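You operate a simulated robot arm through the tools that you are given. There is no shell and no other tool. Be economical: measure what you need, move in short steps, check, and stop when the job is done.

You are at the controls of a simulated two-armed robot. One attempt, no reset.

Task
Take the lid off the grey pot on the short wooden bench and lay it down there. Take the purple ribbon roll from the short wooden bench and leave it on the low shelf of the blue rack. Take the blue and orange tray from the short wooden bench and leave it on the beige wooden board there. Put the all blue tray on the low shelf of the packing bench. Fetch the grey spool and set it on the wooden bench. Open the tall cupboard door, take the purple pot on the middle board of the plywood rack and put it away on the lower shelf behind the tall door, then shut the door. Pull the cupboard drawer open. The order is free. Set down upright: purple pot.

It is judged by the outcome, as a careful person would: the job done as asked, and still so three seconds after it is handed in. It fails if anything else is knocked over, pushed out of place, dropped, spilled or broken. A push-on lid holds only when it is set on centred and level and pressed home; a screw cap is set on level and turned clockwise until tight.

Robot
Two 7-joint arms with fingered hands on one trunk, on a base that drives. Base frame: it is fixed to the floor where the robot stands at the start and does not move with it; the origin is under the middle of the robot, x ahead of it, y to its left, z up; the surface under the hand at the start is at about z = 85. Units: cm, rad, N and s.
The left shoulder is at the start at [7, 16.6, 114.3], the right one opposite. With the tool pointing down near the work surface each hand reaches from about 46 to 96 cm from the robot's upright axis, wherever it stands, measured 20 degrees to its own side. Places, roughly: all blue tray (14x5x4 cm) [60, -40, 90]; blue and orange tray (14x5x4 cm) [80, -20, 90]; cupboard drawer [-90, 740, 80]; grey pot [50, 25, 100]; grey spool (6x6x5 cm) [-70, 10, 130]; low shelf of the blue rack [60, 290, 40]; low shelf of the packing bench [-230, -220, 20]; lower shelf behind the tall door [-50, 750, 70]; purple pot [-150, 0, 75]; purple ribbon roll (9x9x4 cm) [60, 0, 90]; tall cupboard door [-50, 730, 110]; wooden bench [60, 130, 80]; wooden board (26x18x1 cm) [70, 30, 90]. Payload 4.1 kg a hand.
The tool frame of a hand sits at the grasp point between the pads (the TCP): z along the fingers, y along the line on which they close. The tips reach 3.2 cm beyond it. The gripper opens to 10.8 cm. The gripper's body begins 3.8 cm behind the TCP. The gripper is a hand of 4 fingers: y runs from the thumb to the fingers, the wrist lies at [-1.6, -10.8, -18.6] in the tool frame, and closing takes about 1.5 s.
Orientation is that of the tool frame in the base frame, as a unit quaternion [w, x, y, z]. With the fingers straight down and the wrist toward the robot, the tool's x, y and z point along [0, 1, 0], [1, 0, 0] and [0, 0, -1] of the base frame.

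Tools
- The arms move only by the tool play_rows. It takes "left_targets", "right_targets" or both (then of equal length, played together; a hand with none holds still); each is a list of rows, each a list of 6 numbers: the turn, a rotation vector about the base's x, y, z in rad, then the shift along the base's x, y, z in cm. In form: [[rx, ry, rz, tx, ty, tz], ...]. A call has 1 to 8 rows; each row is the pose to reach, as a shift and turn from the pose commanded when the call began. "left_claw" and "right_claw" are, for a hand that has rows, the opening, from 0 (shut) to 1 (fully open), set as the call begins (left out, the last holds). Rows are played at 5 a second. More than 5 cm and 0.15 rad between two rows, or a gripper value outside its range, and nothing of the call is played. A pose out of reach is approached as far as the arm can. The call stops where the force on the tool passes 40 N (or 10 N more than at its start, if that is more) or the arm is blocked; 0.2 s more then pass. Each finger travels about 4.5 cm/s and halts on what it meets, pressing with about 28 N; the grip force reading is that of the motor and also rises with nothing between the fingers. The clock runs only during rows and for 0.2 s after the last one: add rows that repeat a pose to give the fingers time. It gives the time, the measured TCP pose, the force on the tool (base axes), the opening and the grip force at its end, in the units of the frame above (readings bear some noise), with the torque about the TCP (base axes, N m) and any sound that the robot's microphone picked up.
- Cameras (640 x 400 px; columns grow to the right, rows downward): "scene" is now at [7.27, 10.17, 137.98]; the picture's right is [0.98, -0.22, -0.00], its down [-0.09, -0.38, -0.92] and it looks along [0.20, 0.90, -0.39] (base axes); focal length 214 px, centre (320, 200). "left" rides on the left gripper at [-6.4, -9.3, -13.1] in its tool frame; the picture's right is [-0.80, -0.28, 0.53], its down [0.55, -0.71, 0.45] and it looks along [0.25, 0.65, 0.72] (tool axes); focal length 247 px, centre (320, 200). "right" rides on the right gripper at [6.4, -9.3, -13.2] in its tool frame; the picture's right is [-0.80, 0.28, -0.53], its down [-0.55, -0.71, 0.45] and it looks along [-0.25, 0.65, 0.72] (tool axes); focal length 247 px, centre (320, 200). There is no depth. A picture from a camera that has moved, and an enlarged one, comes with that camera's place and axes in the base frame and with its lens. The place of the scene camera against the robot may be out by one fixed shift of up to 2.5 cm in any direction.
- grab_frame(camera): a new picture of that camera. It takes no simulated time.
- slide_trunk(by): slides the trunk up (or, below 0, down) by that many cm; the arms and the scene camera ride with it, the base frame stays. It gives what a move gives, with no picture.
- drive_base(legs): drives the robot by 1 to 6 legs, each [ahead, left, turn to the left] in cm, cm and rad, along the robot's own axes; the way and the turn of a leg run together, so that a leg with both is an arc; at most 150 cm and 3.142 rad a leg. The arms and the cameras ride along, it lands a little off, and it stops where it bumps. It gives what a move gives.
- curl_fingers(index, middle, ring, thumb_bend, hand): sets how far each is bent, from 0 (flat) to 1 (curled in); at 0.3 the hand is open as for a grip, at 0.7 the pads meet at the TCP. One left out holds its place. A second passes; each finger stops where it meets its share of the squeeze, and holds until it gets a number again. A gripper value or a shape takes the hand back. It gives what a move gives, with no picture; readings hold the bend of each and the force on the fingers (four entries, about 0 where the hand has none), thumb and palm.
- grasp_type(shape, hand): the hand has 4 fingers and takes this shape, open, in about a second: jaw (thumb against the fingers, like two jaws); tri (thumb and two fingers); tip (a fingertip pinch); poke (one finger out to press); point (the index stretched); flat (the hand flat); cup (the hand cupped); fist (a fist). The gripper value then closes the fingers along that shape, each until it touches; the sizes above hold for jaw. It gives what a move gives, with no picture.
- pan_tilt(pan, tilt): turns the head with the scene camera to pan (to the left, within 1.501 rad either way) and tilt (down, from -0.506 to 1.204), counted from straight ahead of the robot. It gives what a move gives.
- close_up(camera, box): a new picture of the part [left, top, right, bottom] of that camera's present view, enlarged. It takes no simulated time.
- sign_off(): hands the job in; it is judged then, once.

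Go step by step. Nothing tells you exact positions but the pictures and the camera data: compare them with the known pose of the tool, close in by small moves and look again before you grip or let go. The budget is 207 turns and 210 pictures, counting those below and the enlarged ones. Unless the task says otherwise, let go and move clear before handing in.

The tools are called after "Request:" by a JSON object that holds its "method" and its "body". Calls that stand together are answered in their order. play_rows: Moves the arms, as the interface text tells. Its arguments: {"type":"object","properties":{"left_targets":{"type":"array","items":{"type":"array","items":{"type":"number"}}},"left_claw":{"type":"number"},"right_targets":{"type":"array","items":{"type":"array","items":{"type":"number"}}},"right_claw":{"type":"number"}},"required":[]} The other tools are called the same way: slide_trunk (by) slides the trunk up or down; grasp_type (shape, hand) gives the hand a shape; curl_fingers (index, middle, ring, thumb_bend, hand) moves the fingers one by one; drive_base (legs) drives the base; pan_tilt (pan, tilt) turns the head that bears the scene camera; grab_frame (camera) takes a picture; close_up (camera, box) takes an enlarged picture of a part of a camera's view; sign_off () hands the job in.

At the start:

```text
time: 0.0
left_eef_pos: [62.44, 24.18, 152.33]
left_orientation: [-0.001, 0.707, 0.707, 0.0]
left_force: [-0.3, -0.4, 0.0]
left_wrist_torque: [0.01, 0.02, 0.03]
left_gripper_width: 10.77
left_grip_force: 0.0
left_shape: jaw
left_bend: [0.3, 0.3, 0.3, 0.3]
left_finger forces: [0.0, 0.0, 0.0, 0.0, 0.1, 0.0]
right_eef_pos: [59.59, -24.87, 148.32]
right_orientation: [0.0, 0.707, 0.707, 0.0]
right_force: [1.0, -0.8, -0.4]
right_wrist_torque: [0.01, -0.02, -0.01]
right_gripper_width: 10.74
right_grip_force: 0.1
right_shape: jaw
right_bend: [0.3, 0.3, 0.3, 0.3]
right_finger forces: [0.0, 0.0, 0.0, 0.0, 0.1, 0.0]
trunk travel left (down, up): [-65.0, 29.0]
robot x, y, heading: [0.17, 0.05, 0.002]
head pan, tilt: [1.351, 0.4]
```

scene: 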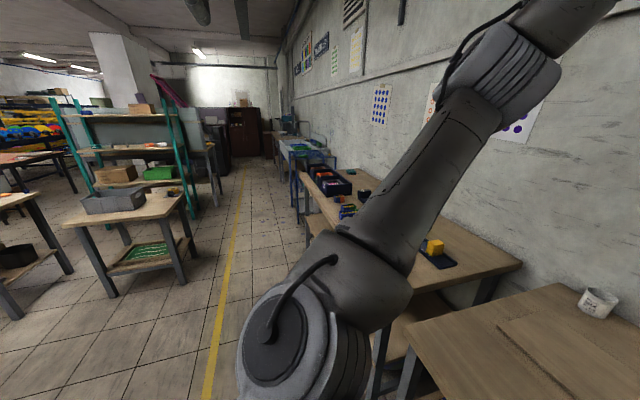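
right: 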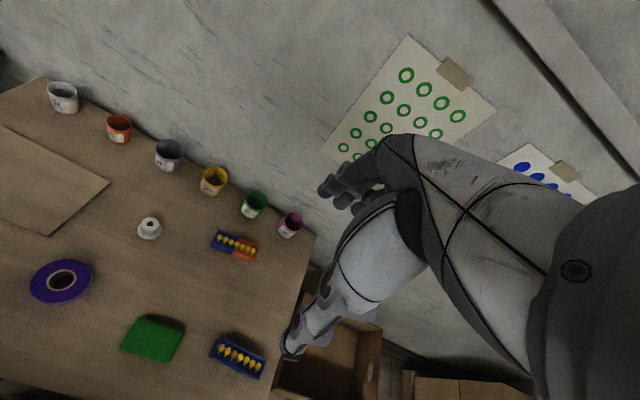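
left: 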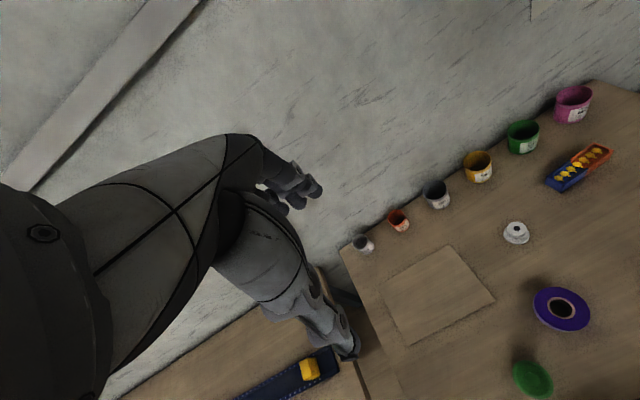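

I see the short bench ahead with trays, ribbon roll, cups and a green thing; I'll look straight ahead with the head to find the grey pot and the rest.

Request:
{"method": "pan_tilt", "body": {"pan": 0, "tilt": 0.7}}

Request:
{"method": "grab_frame", "body": {"camera": "scene"}}

```text
time: 1.5
left_eef_pos: [62.47, 24.19, 152.37]
left_orientation: [0.0, 0.707, 0.707, -0.001]
left_force: [-0.2, -0.1, -1.2]
left_wrist_torque: [-0.02, 0.0, 0.0]
left_gripper_width: 10.75
left_grip_force: 0.0
left_shape: jaw
left_bend: [0.3, 0.3, 0.3, 0.3]
left_finger forces: [0.0, 0.1, 0.0, 0.0, 0.0, 0.0]
right_eef_pos: [59.49, -24.89, 148.37]
right_orientation: [0.001, 0.708, 0.707, -0.001]
right_force: [0.2, 0.3, -0.4]
right_wrist_torque: [-0.02, -0.04, 0.02]
right_gripper_width: 10.76
right_grip_force: 0.1
right_shape: jaw
right_bend: [0.3, 0.3, 0.3, 0.3]
right_finger forces: [0.0, 0.0, 0.1, 0.0, 0.1, 0.0]
trunk travel left (down, up): [-65.0, 29.0]
robot x, y, heading: [-0.4, 0.2, -0.002]
head pan, tilt: [0.0, 0.7]
```

```text
206 pictures are left
camera scene: at [13.74, 1.14, 135.29], right [0.0, -1.0, 0.0], down [-0.64, 0.0, -0.76], along [0.76, 0.0, -0.64], focal length 214 px, centre (320, 200)
```

scene: 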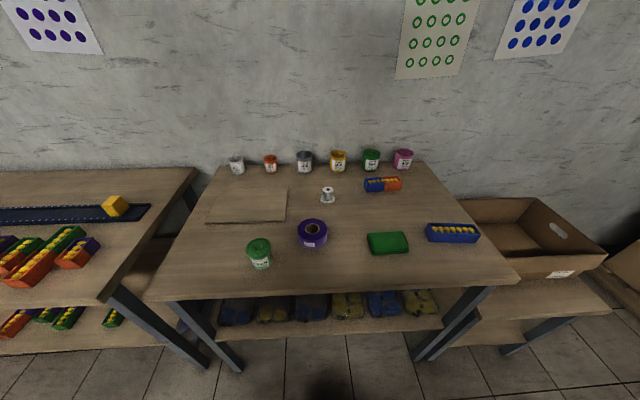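

Request:
{"method": "close_up", "body": {"camera": "scene", "box": [200, 140, 360, 290]}}

Request:
{"method": "close_up", "body": {"camera": "scene", "box": [340, 140, 500, 290]}}

```text
2.67 times, centred on (280, 215) of scene
camera zoom: at [13.74, 1.14, 135.29], right [0.0, -1.0, 0.0], down [-0.64, 0.0, -0.76], along [0.76, 0.0, -0.64], focal length 572 px, centre (427, 160)
```

zoom: 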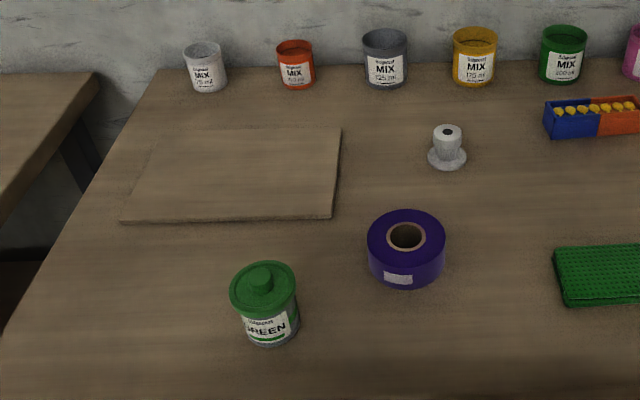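

```text
2.67 times, centred on (420, 215) of scene
camera zoom: at [13.74, 1.14, 135.29], right [0.0, -1.0, 0.0], down [-0.64, 0.0, -0.76], along [0.76, 0.0, -0.64], focal length 572 px, centre (53, 160)
```

zoom: 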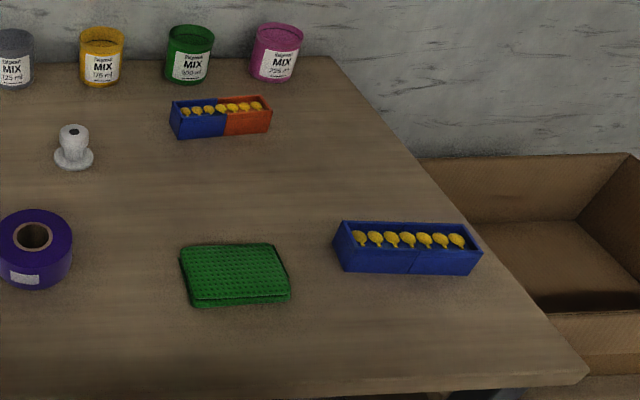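

The lidded pot (green lid with knob) is at about (48.5, 17), blue/orange tray about (78.5, -22.4). I bring the left hand above the pot and the right above that tray.

Request:
{"method": "play_rows", "body": {"left_targets": [[0, 0, 0, -1.7, -0.9, -4.2], [0, 0, 0, -3.5, -1.8, -8.4], [0, 0, 0, -5.2, -2.7, -12.6], [0, 0, 0, -7, -3.6, -16.8], [0, 0, 0, -8.7, -4.5, -21], [0, 0, 0, -10.5, -5.4, -25.2], [0, 0, 0, -12.2, -6.3, -29.4], [0, 0, 0, -14, -7.2, -33]], "right_targets": [[0, 0, 0, 2.4, 0.3, -4.1], [0, 0, 0, 4.8, 0.6, -8.2], [0, 0, 0, 7.1, 0.9, -12.4], [0, 0, 0, 9.5, 1.2, -16.5], [0, 0, 0, 11.9, 1.5, -20.6], [0, 0, 0, 14.2, 1.9, -24.8], [0, 0, 0, 16.6, 2.2, -28.9], [0, 0, 0, 19, 2.5, -33]]}}

Request:
{"method": "grab_frame", "body": {"camera": "scene"}}

Request:
{"method": "grab_frame", "body": {"camera": "left"}}

Request:
{"method": "grab_frame", "body": {"camera": "right"}}

```text
time: 3.3
left_eef_pos: [48.6, 17.03, 119.31]
left_orientation: [0.0, 0.707, 0.707, -0.002]
left_force: [0.8, -0.2, 0.1]
left_wrist_torque: [0.0, 0.01, 0.01]
left_gripper_width: 10.78
left_grip_force: 0.1
left_shape: jaw
left_bend: [0.3, 0.3, 0.3, 0.3]
left_finger forces: [0.1, 0.0, 0.0, 0.1, 0.0, 0.0]
right_eef_pos: [78.57, -22.46, 115.35]
right_orientation: [0.0, 0.707, 0.707, 0.001]
right_force: [1.2, 0.2, -0.1]
right_wrist_torque: [0.0, 0.01, 0.01]
right_gripper_width: 10.77
right_grip_force: 0.0
right_shape: jaw
right_bend: [0.3, 0.3, 0.3, 0.3]
right_finger forces: [0.1, 0.0, 0.1, 0.0, 0.1, 0.1]
trunk travel left (down, up): [-65.0, 29.0]
robot x, y, heading: [0.11, 0.18, 0.002]
head pan, tilt: [0.0, 0.7]
```

```text
203 pictures are left
camera scene: at [13.9, 1.13, 135.28], right [0.0, -1.0, 0.0], down [-0.65, 0.0, -0.76], along [0.76, 0.0, -0.65], focal length 214 px, centre (320, 200)
```

scene: 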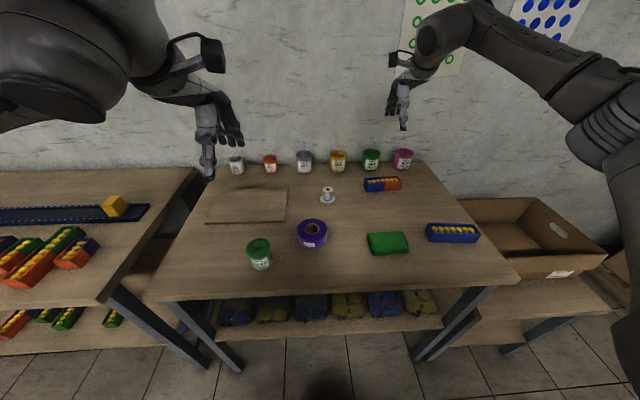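

```text
202 pictures are left
camera left: at [39.43, 10.54, 132.41], right [-0.28, -0.8, -0.53], down [-0.71, 0.55, -0.45], along [0.65, 0.25, -0.72], focal length 247 px, centre (320, 200)
```

left: 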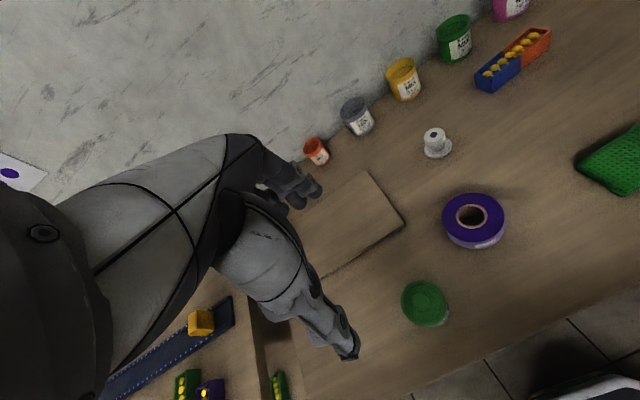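

```text
201 pictures are left
camera right: at [69.26, -16.09, 128.5], right [0.28, -0.8, 0.53], down [-0.71, -0.55, -0.45], along [0.65, -0.25, -0.72], focal length 247 px, centre (320, 200)
```

right: 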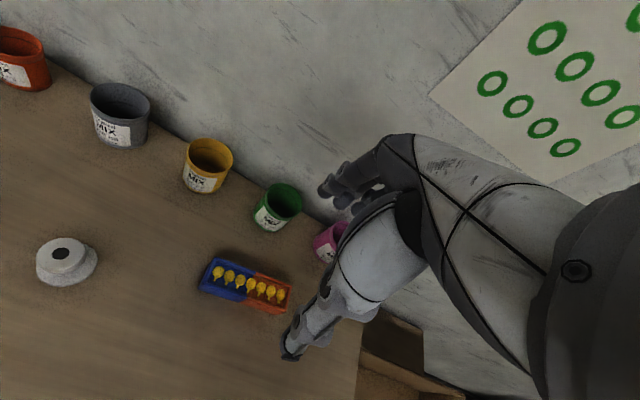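

From the hand cameras: lid knob at about (48.3, 15.5, 92.9), tray centre (81.4, -23.6) turned about 0.18 rad, board centre about (72, 25.5). I lower both hands part way and look.

Request:
{"method": "play_rows", "body": {"left_targets": [[0, 0, 0, -0.2, -1.5, -4], [0, 0, 0, -0.2, -1.5, -8], [0, 0, 0, -0.2, -1.5, -12], [0, 0, 0, -0.2, -1.5, -16], [0, 0, 0, -0.2, -1.5, -19]], "right_targets": [[0, 0, 0.1, 1.5, -0.6, -4], [0, 0, 0.18, 2.8, -1.1, -8], [0, 0, 0.18, 2.8, -1.1, -12], [0, 0, 0.18, 2.8, -1.1, -15], [0, 0, 0.18, 2.8, -1.1, -18]]}}

Request:
{"method": "grab_frame", "body": {"camera": "left"}}

Request:
{"method": "grab_frame", "body": {"camera": "right"}}

Request:
{"method": "grab_frame", "body": {"camera": "scene"}}

```text
time: 4.5
left_eef_pos: [51.92, 15.14, 100.03]
left_orientation: [-0.001, 0.707, 0.707, 0.0]
left_force: [-0.3, -0.1, 0.3]
left_wrist_torque: [-0.04, 0.0, -0.04]
left_gripper_width: 10.76
left_grip_force: 0.0
left_shape: jaw
left_bend: [0.3, 0.3, 0.3, 0.3]
left_finger forces: [0.0, 0.0, 0.1, 0.2, 0.1, 0.0]
left hand out of reach, approached as far as the arm can: row 1, 2, 3, 4, 5
right_eef_pos: [81.25, -23.64, 97.25]
right_orientation: [0.0, 0.641, 0.768, 0.001]
right_force: [-0.6, 1.1, -0.3]
right_wrist_torque: [-0.01, -0.01, 0.01]
right_gripper_width: 10.8
right_grip_force: 0.0
right_shape: jaw
right_bend: [0.3, 0.3, 0.3, 0.3]
right_finger forces: [0.1, 0.1, 0.1, 0.1, 0.0, 0.0]
trunk travel left (down, up): [-65.0, 29.0]
robot x, y, heading: [-0.06, 0.37, -0.0]
head pan, tilt: [0.0, 0.7]
```

```text
200 pictures are left
camera left: at [42.81, 8.64, 113.2], right [-0.28, -0.8, -0.53], down [-0.71, 0.55, -0.45], along [0.65, 0.25, -0.72], focal length 247 px, centre (320, 200)
```

left: 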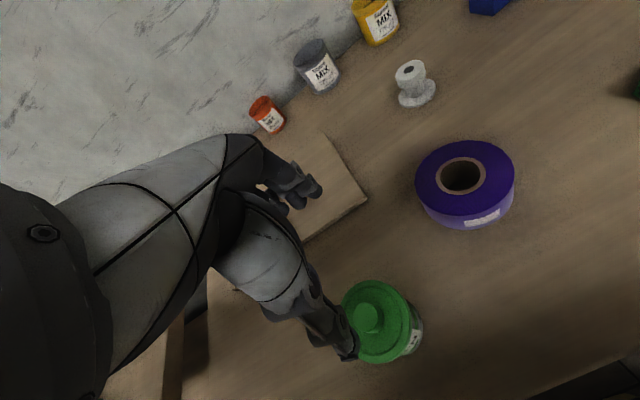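

```text
199 pictures are left
camera right: at [71.01, -18.82, 110.45], right [0.42, -0.73, 0.53], down [-0.6, -0.67, -0.45], along [0.68, -0.13, -0.72], focal length 247 px, centre (320, 200)
```

right: 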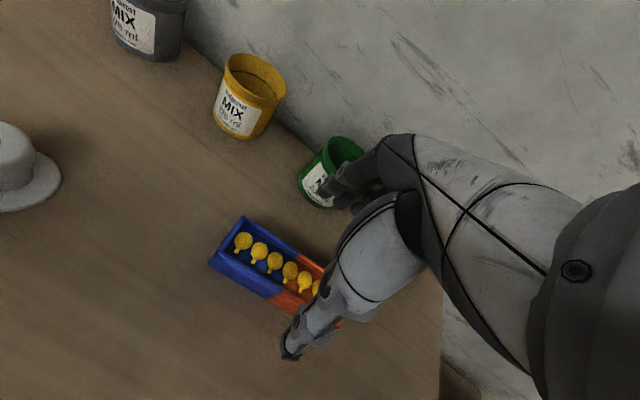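

```text
198 pictures are left
camera scene: at [13.73, 1.18, 135.31], right [0.0, -1.0, 0.0], down [-0.64, 0.0, -0.76], along [0.76, 0.0, -0.64], focal length 214 px, centre (320, 200)
```

scene: 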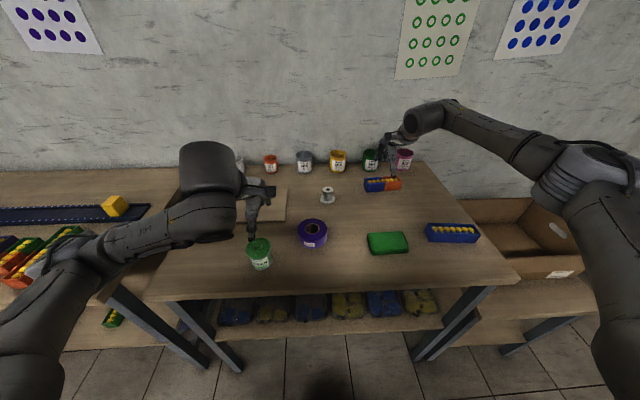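

The pot is slightly too close for the left arm; I back the base by 6 cm and then move the left hand over the knob.

Request:
{"method": "drive_base", "body": {"legs": [[-6, 0, 0]]}}

```text
time: 5.5
left_eef_pos: [45.93, 15.19, 100.06]
left_orientation: [0.0, 0.707, 0.707, -0.001]
left_force: [0.2, -0.5, 1.4]
left_wrist_torque: [0.03, 0.01, -0.01]
left_gripper_width: 10.76
left_grip_force: 0.1
left_shape: jaw
left_bend: [0.3, 0.3, 0.3, 0.3]
left_finger forces: [0.0, 0.0, 0.0, 0.0, 0.1, 0.0]
right_eef_pos: [75.22, -23.56, 97.35]
right_orientation: [0.0, 0.641, 0.768, 0.0]
right_force: [-0.1, -0.3, 0.7]
right_wrist_torque: [0.03, -0.04, 0.0]
right_gripper_width: 10.76
right_grip_force: 0.0
right_shape: jaw
right_bend: [0.3, 0.3, 0.3, 0.3]
right_finger forces: [0.1, 0.1, 0.1, 0.1, 0.1, 0.0]
trunk travel left (down, up): [-65.0, 29.0]
robot x, y, heading: [-6.18, 0.27, 0.002]
head pan, tilt: [0.0, 0.7]
```

Request:
{"method": "play_rows", "body": {"left_targets": [[0, 0, 0, 1.2, 0.1, 0], [0, 0, 0, 2.3, 0.2, 0]], "right_targets": [[0, 0, 0, 3.1, 0, 0], [0, 0, 0, 6.2, 0, 0]]}}

```text
time: 6.1
left_eef_pos: [48.26, 15.26, 100.28]
left_orientation: [0.001, 0.707, 0.707, 0.0]
left_force: [0.2, 0.3, 0.4]
left_wrist_torque: [0.0, 0.01, -0.01]
left_gripper_width: 10.76
left_grip_force: 0.1
left_shape: jaw
left_bend: [0.3, 0.3, 0.3, 0.3]
left_finger forces: [0.0, 0.0, 0.0, 0.0, 0.0, 0.1]
right_eef_pos: [78.38, -23.67, 97.51]
right_orientation: [0.0, 0.641, 0.768, 0.0]
right_force: [0.2, 0.1, 0.3]
right_wrist_torque: [-0.01, -0.03, 0.02]
right_gripper_width: 10.79
right_grip_force: 0.1
right_shape: jaw
right_bend: [0.3, 0.3, 0.3, 0.3]
right_finger forces: [0.0, 0.0, 0.0, 0.1, 0.0, 0.0]
right hand out of reach, approached as far as the arm can: row 2
trunk travel left (down, up): [-65.0, 29.0]
robot x, y, heading: [-5.47, -0.18, 0.003]
head pan, tilt: [0.0, 0.7]
```

Request:
{"method": "play_rows", "body": {"left_targets": [[0, 0, 0, 0, 0.1, -2.7], [0, 0, 0, 0, 0.1, -5.2]]}}

Request:
{"method": "close_up", "body": {"camera": "left", "box": [240, 200, 480, 400]}}

Request:
{"method": "close_up", "body": {"camera": "scene", "box": [180, 160, 360, 300]}}

```text
time: 6.7
left_eef_pos: [48.17, 15.37, 95.01]
left_orientation: [0.0, 0.708, 0.706, -0.001]
left_force: [0.3, 0.1, -1.0]
left_wrist_torque: [0.0, 0.02, -0.03]
left_gripper_width: 10.79
left_grip_force: 0.0
left_shape: jaw
left_bend: [0.3, 0.3, 0.3, 0.3]
left_finger forces: [0.0, 0.0, 0.0, 0.0, 0.1, 0.1]
right_eef_pos: [78.39, -23.51, 97.36]
right_orientation: [-0.001, 0.641, 0.767, 0.0]
right_force: [1.1, 0.5, -0.2]
right_wrist_torque: [0.01, 0.02, 0.0]
right_gripper_width: 10.77
right_grip_force: 0.1
right_shape: jaw
right_bend: [0.3, 0.3, 0.3, 0.3]
right_finger forces: [0.1, 0.0, 0.0, 0.1, 0.1, 0.0]
trunk travel left (down, up): [-65.0, 29.0]
robot x, y, heading: [-6.58, 0.01, 0.0]
head pan, tilt: [0.0, 0.7]
```

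```text
2.00 times, centred on (360, 300) of left
camera zoom: at [39.12, 8.89, 108.07], right [-0.28, -0.8, -0.53], down [-0.71, 0.55, -0.45], along [0.65, 0.25, -0.72], focal length 494 px, centre (240, 0)
```

zoom: 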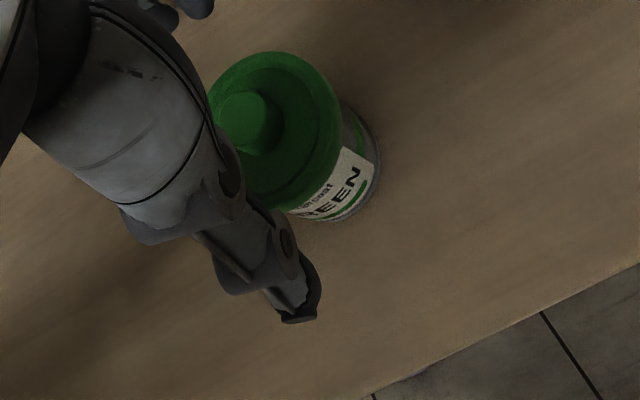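

```text
2.86 times, centred on (270, 230) of scene
camera zoom: at [7.72, 1.13, 135.31], right [0.0, -1.0, 0.0], down [-0.64, 0.0, -0.77], along [0.77, 0.0, -0.64], focal length 613 px, centre (463, 114)
```

zoom: 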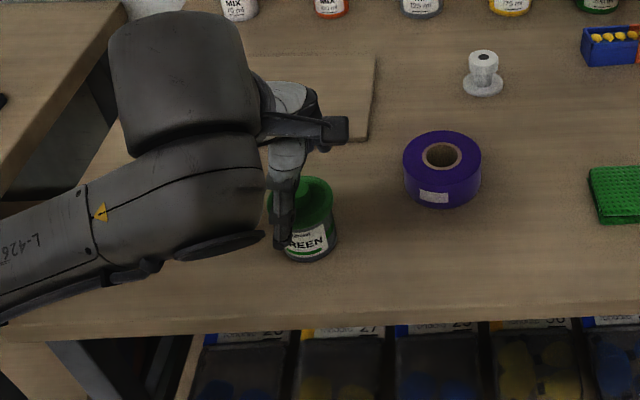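

The knob top is near (48.2, 15.8, 92). I adjust by a few millimetres, lower a bit and close on the knob.

Request:
{"method": "play_rows", "body": {"left_targets": [[0, 0, 0, 0, 0.4, -1.3], [0, 0, 0, 0, 0.4, -1.3], [0, 0, 0, 0, 0.4, -1.3], [0, 0, 0, 0, 0.4, -1.3], [0, 0, 0, 0, 0.4, -1.3], [0, 0, 0, 0, 0.4, -1.3], [0, 0, 0, 0, 0.4, -1.3], [0, 0, 0, 0, 0.4, -1.3]], "left_claw": 0}}

Request:
{"method": "close_up", "body": {"camera": "left", "box": [240, 200, 480, 400]}}

Request:
{"method": "close_up", "body": {"camera": "scene", "box": [200, 180, 320, 290]}}

```text
time: 8.5
left_eef_pos: [48.33, 15.75, 93.52]
left_orientation: [0.0, 0.707, 0.707, -0.001]
left_force: [-0.5, 0.5, 0.8]
left_wrist_torque: [-0.01, -0.01, 0.02]
left_gripper_width: 5.96
left_grip_force: 28.2
left_shape: jaw
left_bend: [0.74, 0.45, 0.48, 0.66]
left_finger forces: [15.3, 8.6, 0.0, 0.0, 24.5, 0.0]
right_eef_pos: [78.48, -23.49, 97.25]
right_orientation: [-0.001, 0.641, 0.768, 0.0]
right_force: [0.0, 0.8, 0.2]
right_wrist_torque: [-0.03, 0.0, 0.02]
right_gripper_width: 10.76
right_grip_force: 0.0
right_shape: jaw
right_bend: [0.3, 0.3, 0.3, 0.3]
right_finger forces: [0.0, 0.1, 0.0, 0.0, 0.1, 0.0]
trunk travel left (down, up): [-65.0, 29.0]
robot x, y, heading: [-6.08, 0.23, 0.001]
head pan, tilt: [0.0, 0.7]
heard: snap
```

```text
2.00 times, centred on (360, 300) of left
camera zoom: at [39.18, 9.29, 106.73], right [-0.28, -0.8, -0.53], down [-0.71, 0.55, -0.45], along [0.65, 0.25, -0.72], focal length 494 px, centre (240, 0)
```

zoom: 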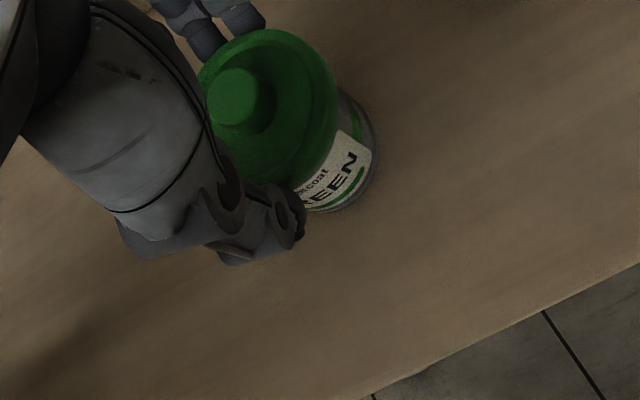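

```text
3.64 times, centred on (260, 235) of scene
camera zoom: at [7.77, 1.13, 135.29], right [0.0, -1.0, 0.0], down [-0.64, 0.0, -0.76], along [0.76, 0.0, -0.64], focal length 780 px, centre (538, 73)
```

zoom: 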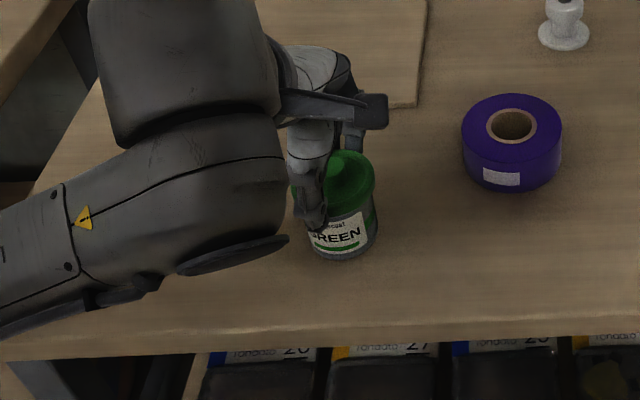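

The fingers took the lid by its rim and a snap was heard, probably the lid coming loose. I lift slightly and look.

Request:
{"method": "play_rows", "body": {"left_targets": [[0, 0, 0, 0, 0, 0.7], [0, 0, 0, 0, 0, 1.5], [0, 0, 0, 0, 0, 2.5]]}}

Request:
{"method": "close_up", "body": {"camera": "left", "box": [240, 200, 480, 400]}}

Request:
{"method": "close_up", "body": {"camera": "scene", "box": [200, 180, 320, 290]}}

```text
time: 9.3
left_eef_pos: [48.28, 15.61, 96.11]
left_orientation: [0.0, 0.707, 0.707, -0.001]
left_force: [-0.2, -1.2, -0.2]
left_wrist_torque: [0.02, 0.0, -0.01]
left_gripper_width: 5.98
left_grip_force: 27.7
left_shape: jaw
left_bend: [0.74, 0.45, 0.48, 0.66]
left_finger forces: [15.6, 8.7, 0.0, 0.0, 24.3, 0.1]
right_eef_pos: [78.42, -23.57, 97.16]
right_orientation: [0.0, 0.64, 0.768, -0.001]
right_force: [-0.3, 0.1, 0.9]
right_wrist_torque: [0.0, 0.02, 0.03]
right_gripper_width: 10.76
right_grip_force: 0.1
right_shape: jaw
right_bend: [0.3, 0.3, 0.3, 0.3]
right_finger forces: [0.0, 0.0, 0.0, 0.0, 0.0, 0.0]
trunk travel left (down, up): [-65.0, 29.0]
robot x, y, heading: [-5.96, -0.03, 0.001]
head pan, tilt: [0.0, 0.7]
```

```text
2.00 times, centred on (360, 300) of left
camera zoom: at [39.14, 9.25, 109.23], right [-0.28, -0.8, -0.53], down [-0.71, 0.55, -0.45], along [0.65, 0.25, -0.72], focal length 494 px, centre (240, 0)
```

zoom: 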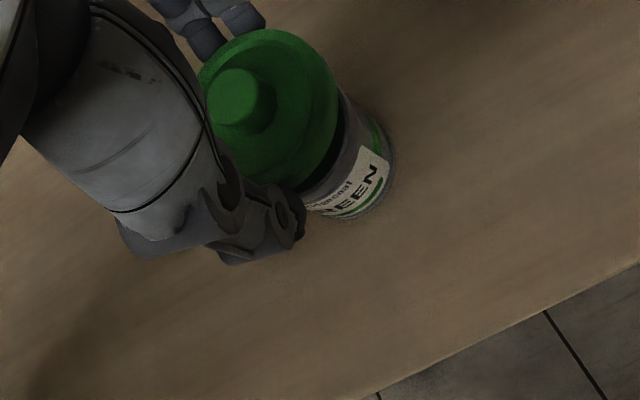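

```text
3.64 times, centred on (260, 235) of scene
camera zoom: at [7.78, 1.11, 135.29], right [0.0, -1.0, 0.0], down [-0.64, 0.0, -0.76], along [0.76, 0.0, -0.64], focal length 780 px, centre (538, 73)
```

zoom: 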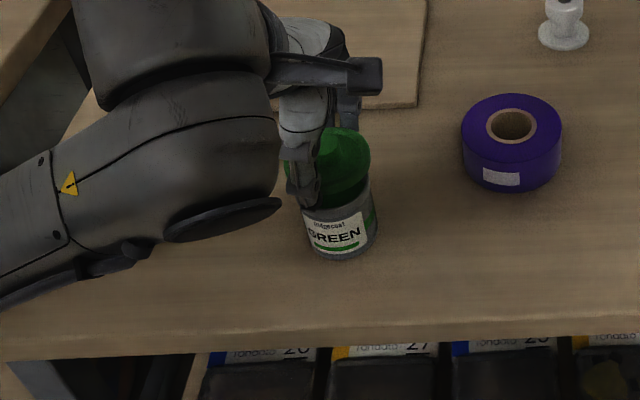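

The lid is off and the pot stayed. I lift clear, carry the lid left to about (52, 28) on the bench and hover.

Request:
{"method": "play_rows", "body": {"left_targets": [[0, 0, 0, 0, 0, 3], [0, 0, 0, 0, 0, 6], [0, 0, 0, 1.5, 4, 6], [0, 0, 0, 3, 8, 6], [0, 0, 0, 4, 12.4, 5], [0, 0, 0, 4, 12.4, 1], [0, 0, 0, 4, 12.4, -3]]}}

Request:
{"method": "close_up", "body": {"camera": "left", "box": [240, 200, 480, 400]}}

Request:
{"method": "grab_frame", "body": {"camera": "scene"}}

```text
time: 10.9
left_eef_pos: [52.26, 28.31, 92.79]
left_orientation: [-0.001, 0.707, 0.707, 0.0]
left_force: [0.2, 0.0, -0.1]
left_wrist_torque: [-0.03, 0.02, 0.01]
left_gripper_width: 5.96
left_grip_force: 28.0
left_shape: jaw
left_bend: [0.74, 0.45, 0.48, 0.66]
left_finger forces: [15.6, 8.8, 0.1, 0.0, 24.2, 0.0]
right_eef_pos: [78.51, -23.39, 97.38]
right_orientation: [0.0, 0.641, 0.768, 0.0]
right_force: [-0.2, 0.0, 0.1]
right_wrist_torque: [0.0, -0.02, 0.0]
right_gripper_width: 10.79
right_grip_force: 0.1
right_shape: jaw
right_bend: [0.3, 0.3, 0.3, 0.3]
right_finger forces: [0.1, 0.0, 0.0, 0.0, 0.0, 0.1]
trunk travel left (down, up): [-65.0, 29.0]
robot x, y, heading: [-5.81, 0.12, 0.0]
head pan, tilt: [0.0, 0.7]
```

```text
2.00 times, centred on (360, 300) of left
camera zoom: at [43.12, 21.72, 106.06], right [-0.28, -0.8, -0.53], down [-0.71, 0.55, -0.45], along [0.65, 0.25, -0.72], focal length 494 px, centre (240, 0)
```

zoom: 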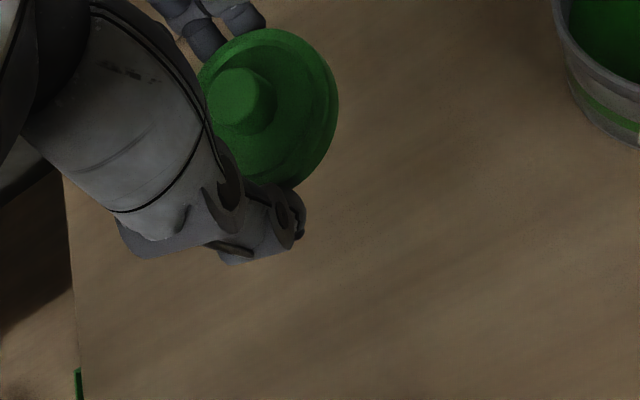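

```text
190 pictures are left
camera scene: at [7.78, 1.19, 135.3], right [0.0, -1.0, 0.0], down [-0.64, 0.0, -0.76], along [0.76, 0.0, -0.64], focal length 214 px, centre (320, 200)
```

scene: 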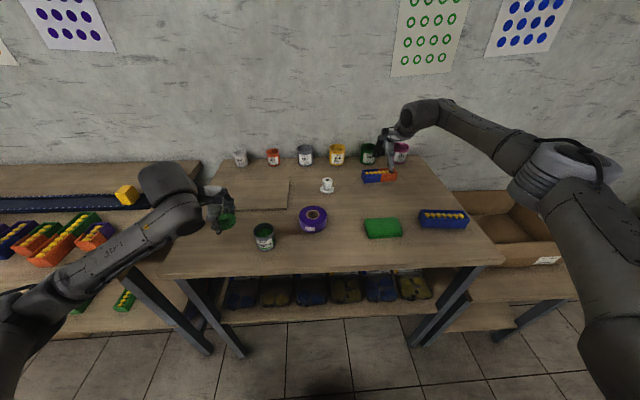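

Request:
{"method": "play_rows", "body": {"left_targets": [[0, 0, 0, 0, 0, -1], [0, 0, 0, 0, 0, -2], [0, 0, 0, 0, 0, -2.6], [0, 0, 0, 0, 0, -3.2], [0, 0, 0, 0, 0, -3.7], [0, 0, 0, 0, 0, -4.2], [0, 0, 0, 0, 0, -4.7], [0, 0, 0, 0, 0, -5.2]]}}

Request:
{"method": "close_up", "body": {"camera": "scene", "box": [160, 150, 320, 290]}}

```text
time: 12.7
left_eef_pos: [52.35, 28.25, 88.24]
left_orientation: [0.002, 0.706, 0.708, 0.002]
left_force: [2.4, 3.7, 24.1]
left_wrist_torque: [0.1, 0.22, -0.15]
left_gripper_width: 5.97
left_grip_force: 28.6
left_shape: jaw
left_bend: [0.74, 0.45, 0.48, 0.66]
left_finger forces: [21.6, 13.3, 0.0, 0.0, 40.0, 0.0]
right_eef_pos: [78.3, -23.51, 97.48]
right_orientation: [0.0, 0.64, 0.768, 0.0]
right_force: [0.3, -0.3, 0.6]
right_wrist_torque: [-0.02, 0.01, 0.0]
right_gripper_width: 10.76
right_grip_force: 0.1
right_shape: jaw
right_bend: [0.3, 0.3, 0.3, 0.3]
right_finger forces: [0.1, 0.0, 0.1, 0.0, 0.1, 0.0]
trunk travel left (down, up): [-65.0, 29.0]
robot x, y, heading: [-6.11, -0.05, -0.001]
head pan, tilt: [0.0, 0.7]
```

```text
2.86 times, centred on (240, 220) of scene
camera zoom: at [7.54, 1.07, 135.37], right [0.0, -1.0, 0.0], down [-0.64, 0.0, -0.77], along [0.77, 0.0, -0.64], focal length 613 px, centre (549, 143)
```

zoom: 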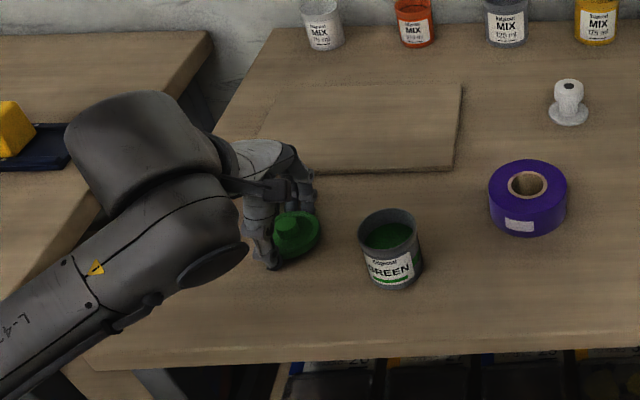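

Contact with the bench. I ease up slightly, open the hand, and rise.

Request:
{"method": "play_rows", "body": {"left_targets": [[0, 0, 0, 0, 0, 0.5], [0, 0, 0, 0, 0, 0.5], [0, 0, 0, 0, 0, 0.5], [0, 0, 0, 0, 0, 0.5], [0, 0, 0, 0, 0, 0.5], [0, 0, 0, 0, 0, 4], [0, 0, 0, 0, 0, 9], [0, 0, 0, 0, 0, 13.5]], "left_claw": 1}}

Request:
{"method": "close_up", "body": {"camera": "scene", "box": [160, 150, 320, 290]}}

```text
time: 14.5
left_eef_pos: [52.3, 28.02, 101.33]
left_orientation: [-0.001, 0.707, 0.707, -0.001]
left_force: [-0.9, -0.6, -0.1]
left_wrist_torque: [0.03, 0.02, -0.02]
left_gripper_width: 10.79
left_grip_force: 0.1
left_shape: jaw
left_bend: [0.3, 0.3, 0.3, 0.3]
left_finger forces: [0.0, 0.0, 0.1, 0.1, 0.0, 0.1]
right_eef_pos: [78.45, -23.49, 97.31]
right_orientation: [-0.001, 0.641, 0.767, 0.0]
right_force: [-0.4, 0.4, -0.1]
right_wrist_torque: [0.01, 0.0, 0.0]
right_gripper_width: 10.78
right_grip_force: 0.0
right_shape: jaw
right_bend: [0.3, 0.3, 0.3, 0.3]
right_finger forces: [0.1, 0.0, 0.1, 0.0, 0.0, 0.0]
trunk travel left (down, up): [-65.0, 29.0]
robot x, y, heading: [-5.74, 0.42, -0.003]
head pan, tilt: [0.0, 0.7]
```

```text
2.86 times, centred on (240, 220) of scene
camera zoom: at [7.76, 1.08, 135.28], right [0.0, -1.0, 0.0], down [-0.64, 0.0, -0.76], along [0.76, 0.0, -0.64], focal length 613 px, centre (549, 143)
```

zoom: 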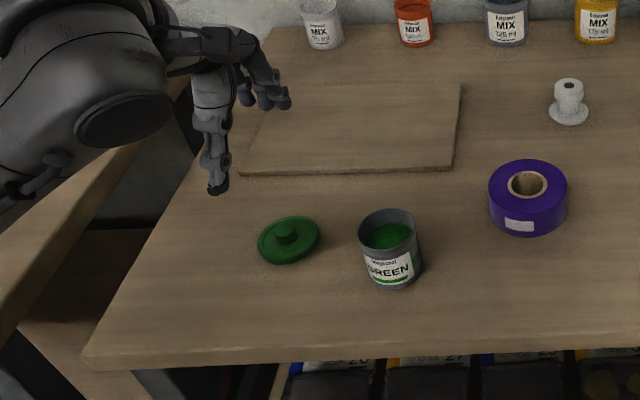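

The lid lies on the bench. Now I drive 7 cm forward and take the blue/orange tray with the right hand.

Request:
{"method": "drive_base", "body": {"legs": [[7, 0, 0]]}}

Request:
{"method": "grab_frame", "body": {"camera": "right"}}

```text
time: 15.5
left_eef_pos: [59.39, 28.1, 101.23]
left_orientation: [-0.001, 0.707, 0.707, -0.001]
left_force: [0.7, -0.2, -0.2]
left_wrist_torque: [0.01, 0.06, 0.02]
left_gripper_width: 10.78
left_grip_force: 0.1
left_shape: jaw
left_bend: [0.3, 0.3, 0.3, 0.3]
left_finger forces: [0.1, 0.1, 0.0, 0.0, 0.0, 0.0]
right_eef_pos: [85.54, -23.49, 97.29]
right_orientation: [0.0, 0.641, 0.768, -0.002]
right_force: [-0.2, 0.3, -0.4]
right_wrist_torque: [-0.03, 0.03, 0.01]
right_gripper_width: 10.77
right_grip_force: 0.1
right_shape: jaw
right_bend: [0.3, 0.3, 0.3, 0.3]
right_finger forces: [0.1, 0.0, 0.0, 0.0, 0.0, 0.0]
trunk travel left (down, up): [-65.0, 29.0]
robot x, y, heading: [0.73, -0.27, 0.007]
head pan, tilt: [0.0, 0.7]
```

```text
187 pictures are left
camera right: at [75.25, -18.78, 110.35], right [0.42, -0.73, 0.53], down [-0.6, -0.67, -0.45], along [0.68, -0.13, -0.72], focal length 247 px, centre (320, 200)
```

right: 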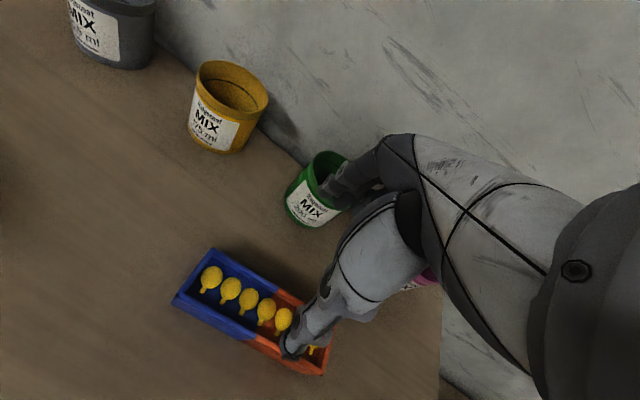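

Request:
{"method": "play_rows", "body": {"right_targets": [[0, 0, 0, -3.7, -0.7, 0], [0, 0, 0, -3.7, -0.7, -3], [0, 0, 0, -3.7, -0.7, -5.5]]}}

Request:
{"method": "close_up", "body": {"camera": "right", "box": [160, 180, 440, 400]}}

Request:
{"method": "close_up", "body": {"camera": "scene", "box": [340, 140, 440, 230]}}

```text
time: 16.3
left_eef_pos: [59.2, 28.11, 101.29]
left_orientation: [0.0, 0.707, 0.707, -0.001]
left_force: [0.1, 0.1, 0.0]
left_wrist_torque: [0.02, -0.01, 0.03]
left_gripper_width: 10.77
left_grip_force: 0.1
left_shape: jaw
left_bend: [0.3, 0.3, 0.3, 0.3]
left_finger forces: [0.0, 0.0, 0.0, 0.1, 0.0, 0.0]
right_eef_pos: [81.64, -24.31, 91.8]
right_orientation: [-0.001, 0.64, 0.768, 0.001]
right_force: [-0.2, -0.5, 0.0]
right_wrist_torque: [0.06, -0.01, 0.0]
right_gripper_width: 10.76
right_grip_force: 0.2
right_shape: jaw
right_bend: [0.3, 0.3, 0.3, 0.3]
right_finger forces: [0.1, 0.0, 0.1, 0.1, 0.1, 0.0]
trunk travel left (down, up): [-65.0, 29.0]
robot x, y, heading: [0.66, -0.1, 0.002]
head pan, tilt: [0.0, 0.7]
```

```text
1.82 times, centred on (300, 290) of right
camera zoom: at [71.33, -19.64, 105.0], right [0.42, -0.73, 0.53], down [-0.6, -0.67, -0.45], along [0.68, -0.13, -0.72], focal length 449 px, centre (356, 36)
```

zoom: 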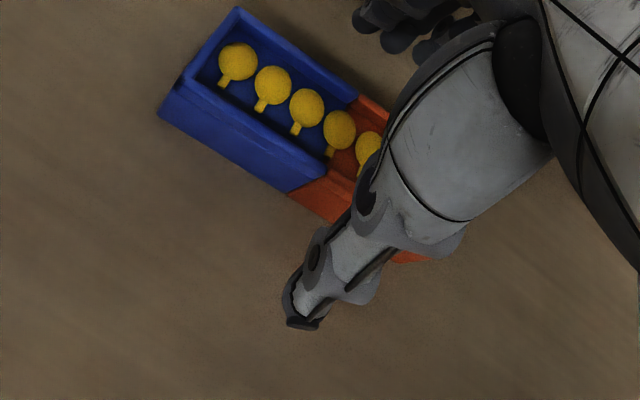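

```text
4.44 times, centred on (390, 185) of scene
camera zoom: at [14.69, 1.09, 135.3], right [0.0, -1.0, 0.0], down [-0.64, 0.0, -0.77], along [0.77, 0.0, -0.64], focal length 953 px, centre (9, 267)
```

zoom: 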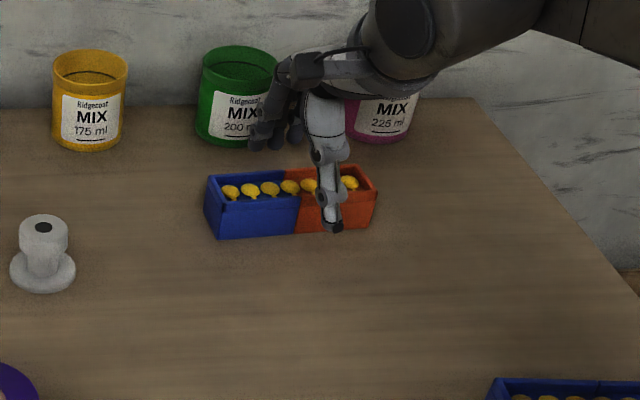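

Request:
{"method": "play_rows", "body": {"right_targets": [[0, 0, 0, 0, -0.2, -1.2], [0, 0, 0, 0, -0.2, -2.3], [0, 0, 0, 0, -0.2, -2.3]]}}

Request:
{"method": "play_rows", "body": {"right_targets": [[0, 0, 0, 0, 0, 0], [0, 0, 0, 0, 0, 0], [0, 0, 0, 0, 0, 0], [0, 0, 0, 0, 0, 0], [0, 0, 0, 0, 0, 0], [0, 0, 0, 0, 0, 0], [0, 0, 0, 0, 0, 0]], "right_claw": 0}}

Request:
{"method": "close_up", "body": {"camera": "right", "box": [160, 180, 440, 400]}}

```text
time: 17.1
left_eef_pos: [59.28, 28.14, 101.31]
left_orientation: [-0.001, 0.707, 0.707, 0.001]
left_force: [-0.5, 0.2, 0.5]
left_wrist_torque: [0.03, 0.01, 0.05]
left_gripper_width: 10.76
left_grip_force: 0.0
left_shape: jaw
left_bend: [0.3, 0.3, 0.3, 0.3]
left_finger forces: [0.0, 0.0, 0.0, 0.0, 0.0, 0.0]
right_eef_pos: [81.78, -24.37, 89.45]
right_orientation: [0.0, 0.641, 0.768, 0.0]
right_force: [1.0, -0.7, 0.3]
right_wrist_torque: [0.02, 0.01, -0.01]
right_gripper_width: 10.77
right_grip_force: 0.0
right_shape: jaw
right_bend: [0.3, 0.3, 0.3, 0.3]
right_finger forces: [0.0, 0.1, 0.0, 0.0, 0.0, 0.0]
trunk travel left (down, up): [-65.0, 29.0]
robot x, y, heading: [1.29, -0.23, -0.002]
head pan, tilt: [0.0, 0.7]
```

```text
time: 18.7
left_eef_pos: [59.24, 28.11, 101.25]
left_orientation: [-0.001, 0.707, 0.707, 0.0]
left_force: [0.9, -0.2, 0.2]
left_wrist_torque: [-0.01, 0.0, 0.01]
left_gripper_width: 10.78
left_grip_force: 0.0
left_shape: jaw
left_bend: [0.3, 0.3, 0.3, 0.3]
left_finger forces: [0.1, 0.0, 0.1, 0.0, 0.0, 0.0]
right_eef_pos: [81.78, -24.39, 89.51]
right_orientation: [0.0, 0.641, 0.768, -0.001]
right_force: [-0.1, 0.0, 0.0]
right_wrist_torque: [0.0, 0.0, 0.0]
right_gripper_width: 3.98
right_grip_force: 27.5
right_shape: jaw
right_bend: [0.74, 0.51, 0.5, 0.73]
right_finger forces: [14.0, 7.7, 3.5, 0.0, 25.2, 0.1]
trunk travel left (down, up): [-65.0, 29.0]
robot x, y, heading: [1.19, 0.04, 0.002]
head pan, tilt: [0.0, 0.7]
```

```text
1.82 times, centred on (300, 290) of right
camera zoom: at [71.43, -19.73, 102.64], right [0.42, -0.73, 0.53], down [-0.6, -0.67, -0.45], along [0.68, -0.13, -0.72], focal length 449 px, centre (356, 36)
```

zoom: 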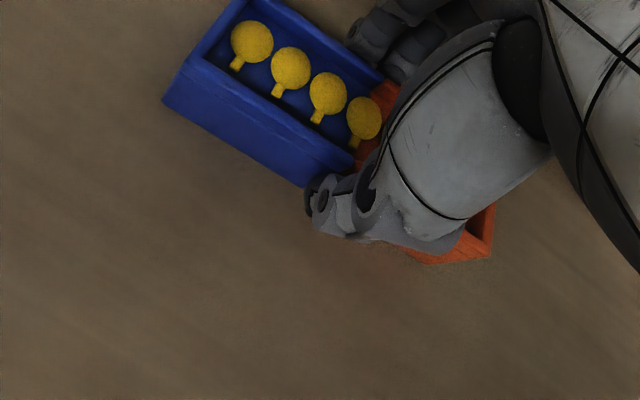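

The tray is held. I lift it and bring the left hand up and aside.

Request:
{"method": "play_rows", "body": {"left_targets": [[0, 0, 0, 0, 0, 4], [0, 0, 0, 0, 1, 8], [0, 0, 0, 0, 4, 11], [0, 0, 0, 0, 7, 14], [0, 0, 0, 0, 10, 17], [0, 0, 0, 0, 13, 20]], "right_targets": [[0, 0, 0, 0, 0, 1], [0, 0, 0, 0, 0, 3], [0, 0, 0, 0, 0, 6], [0, 0, 0, 0, 0, 9], [0, 0, 0, 0, 0, 12], [0, 0, 0, 0, 0, 13]]}}

Request:
{"method": "grab_frame", "body": {"camera": "scene"}}

```text
time: 20.1
left_eef_pos: [59.03, 41.26, 121.38]
left_orientation: [0.0, 0.707, 0.707, 0.0]
left_force: [-0.9, 0.5, 0.3]
left_wrist_torque: [0.02, 0.01, -0.02]
left_gripper_width: 10.77
left_grip_force: 0.2
left_shape: jaw
left_bend: [0.3, 0.3, 0.3, 0.3]
left_finger forces: [0.0, 0.0, 0.0, 0.1, 0.0, 0.1]
right_eef_pos: [81.77, -24.31, 102.47]
right_orientation: [0.0, 0.641, 0.768, 0.0]
right_force: [-0.5, 0.4, -0.6]
right_wrist_torque: [0.01, -0.06, 0.0]
right_gripper_width: 3.98
right_grip_force: 28.1
right_shape: jaw
right_bend: [0.74, 0.51, 0.5, 0.73]
right_finger forces: [14.1, 7.7, 3.4, 0.0, 25.2, 0.1]
trunk travel left (down, up): [-65.0, 29.0]
robot x, y, heading: [0.84, 0.02, -0.004]
head pan, tilt: [0.0, 0.7]
```

```text
183 pictures are left
camera scene: at [14.67, 1.18, 135.29], right [0.0, -1.0, 0.0], down [-0.64, 0.0, -0.77], along [0.77, 0.0, -0.64], focal length 214 px, centre (320, 200)
```

scene: 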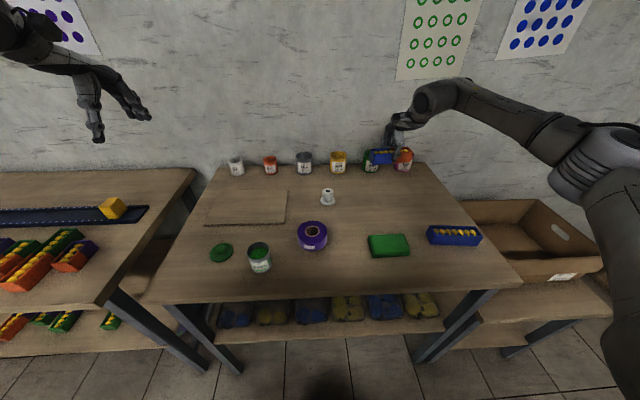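

Request:
{"method": "play_rows", "body": {"right_targets": [[0, 0, -0.04, -1, 4.8, 0], [0, 0, -0.08, -2, 9.6, 0], [0, 0, -0.12, -3, 14.4, 0], [0, 0, -0.16, -4, 19.2, 0], [0, 0, -0.18, -5, 24, 0], [0, 0, -0.18, -6, 28.8, 0], [0, 0, -0.18, -7, 33.6, 0], [0, 0, -0.18, -8, 38.4, 0]]}}

Request:
{"method": "play_rows", "body": {"right_targets": [[0, 0, 0, -1, 4.5, 0], [0, 0, 0, -2, 8.5, 0], [0, 0, 0, -2, 8.5, -3], [0, 0, 0, -2, 8.5, -6], [0, 0, 0, -2, 8.5, -8.5]]}}

Request:
{"method": "grab_frame", "body": {"camera": "right"}}

Request:
{"method": "grab_frame", "body": {"camera": "scene"}}

```text
time: 21.9
left_eef_pos: [59.11, 41.46, 121.05]
left_orientation: [0.001, 0.707, 0.707, -0.002]
left_force: [0.1, -0.4, -0.1]
left_wrist_torque: [0.01, 0.01, -0.01]
left_gripper_width: 10.76
left_grip_force: 0.1
left_shape: jaw
left_bend: [0.3, 0.3, 0.3, 0.3]
left_finger forces: [0.0, 0.1, 0.1, 0.1, 0.1, 0.0]
right_eef_pos: [73.75, 14.26, 102.27]
right_orientation: [0.001, 0.707, 0.707, -0.001]
right_force: [-0.2, -0.7, -0.9]
right_wrist_torque: [-0.02, -0.03, 0.0]
right_gripper_width: 3.97
right_grip_force: 27.7
right_shape: jaw
right_bend: [0.74, 0.51, 0.5, 0.73]
right_finger forces: [14.0, 7.7, 3.5, 0.0, 25.1, 0.0]
trunk travel left (down, up): [-65.0, 29.0]
robot x, y, heading: [0.94, 0.28, -0.0]
head pan, tilt: [0.0, 0.7]
```

```text
time: 23.1
left_eef_pos: [59.29, 41.24, 121.23]
left_orientation: [0.0, 0.706, 0.708, 0.0]
left_force: [0.6, -0.5, -0.2]
left_wrist_torque: [0.04, -0.01, 0.0]
left_gripper_width: 10.78
left_grip_force: 0.1
left_shape: jaw
left_bend: [0.3, 0.3, 0.3, 0.3]
left_finger forces: [0.0, 0.1, 0.0, 0.0, 0.0, 0.0]
right_eef_pos: [71.76, 22.72, 93.92]
right_orientation: [0.001, 0.707, 0.707, 0.0]
right_force: [0.7, 0.0, -1.2]
right_wrist_torque: [0.0, 0.04, 0.02]
right_gripper_width: 3.98
right_grip_force: 28.4
right_shape: jaw
right_bend: [0.74, 0.51, 0.5, 0.73]
right_finger forces: [13.9, 7.7, 3.5, 0.0, 25.1, 0.0]
trunk travel left (down, up): [-65.0, 29.0]
robot x, y, heading: [1.39, 0.01, -0.001]
head pan, tilt: [0.0, 0.7]
```

```text
182 pictures are left
camera right: at [62.48, 29.0, 107.02], right [0.28, -0.8, 0.53], down [-0.71, -0.55, -0.45], along [0.65, -0.25, -0.72], focal length 247 px, centre (320, 200)
```

right: 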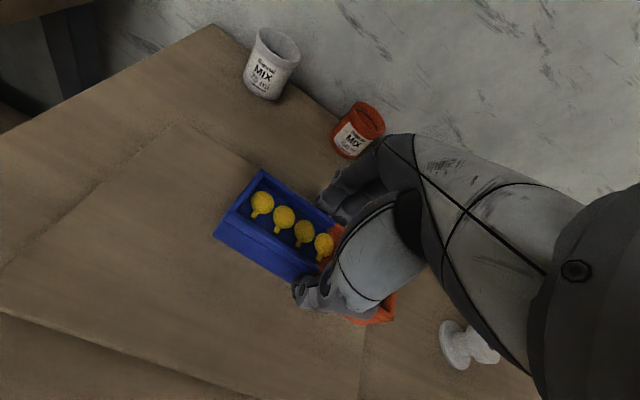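

```text
181 pictures are left
camera scene: at [14.8, 1.16, 135.29], right [0.0, -1.0, 0.0], down [-0.64, 0.0, -0.76], along [0.76, 0.0, -0.64], focal length 214 px, centre (320, 200)
```

scene: 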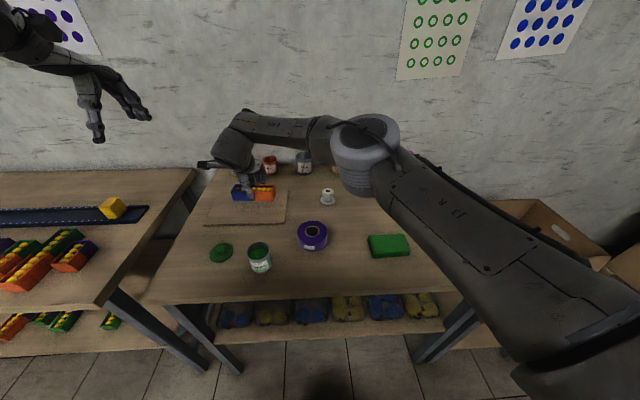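

Tray is over the board, well inside its edges. Lower to contact.

Request:
{"method": "play_rows", "body": {"right_targets": [[0, 0, 0, 0, 1, -1.5], [0, 0, 0, 0, 1, -2.6], [0, 0, 0, 0, 1, -3.0], [0, 0, 0, 0, 1, -3.3], [0, 0, 0, 0, 1, -3.6], [0, 0, 0, 0, 1, -3.6]]}}

```text
time: 24.5
left_eef_pos: [59.13, 41.2, 121.19]
left_orientation: [-0.002, 0.707, 0.707, -0.001]
left_force: [-0.2, -0.4, 0.1]
left_wrist_torque: [-0.02, 0.02, -0.01]
left_gripper_width: 10.76
left_grip_force: 0.0
left_shape: jaw
left_bend: [0.3, 0.3, 0.3, 0.3]
left_finger forces: [0.0, 0.0, 0.1, 0.0, 0.0, 0.0]
right_eef_pos: [71.73, 23.61, 90.33]
right_orientation: [0.0, 0.707, 0.707, 0.001]
right_force: [0.5, 0.7, 4.2]
right_wrist_torque: [-0.01, -0.05, 0.04]
right_gripper_width: 3.98
right_grip_force: 28.0
right_shape: jaw
right_bend: [0.74, 0.51, 0.5, 0.74]
right_finger forces: [14.3, 8.0, 3.7, 0.0, 25.7, 0.0]
trunk travel left (down, up): [-65.0, 29.0]
robot x, y, heading: [1.23, -0.07, 0.002]
head pan, tilt: [0.0, 0.7]
```

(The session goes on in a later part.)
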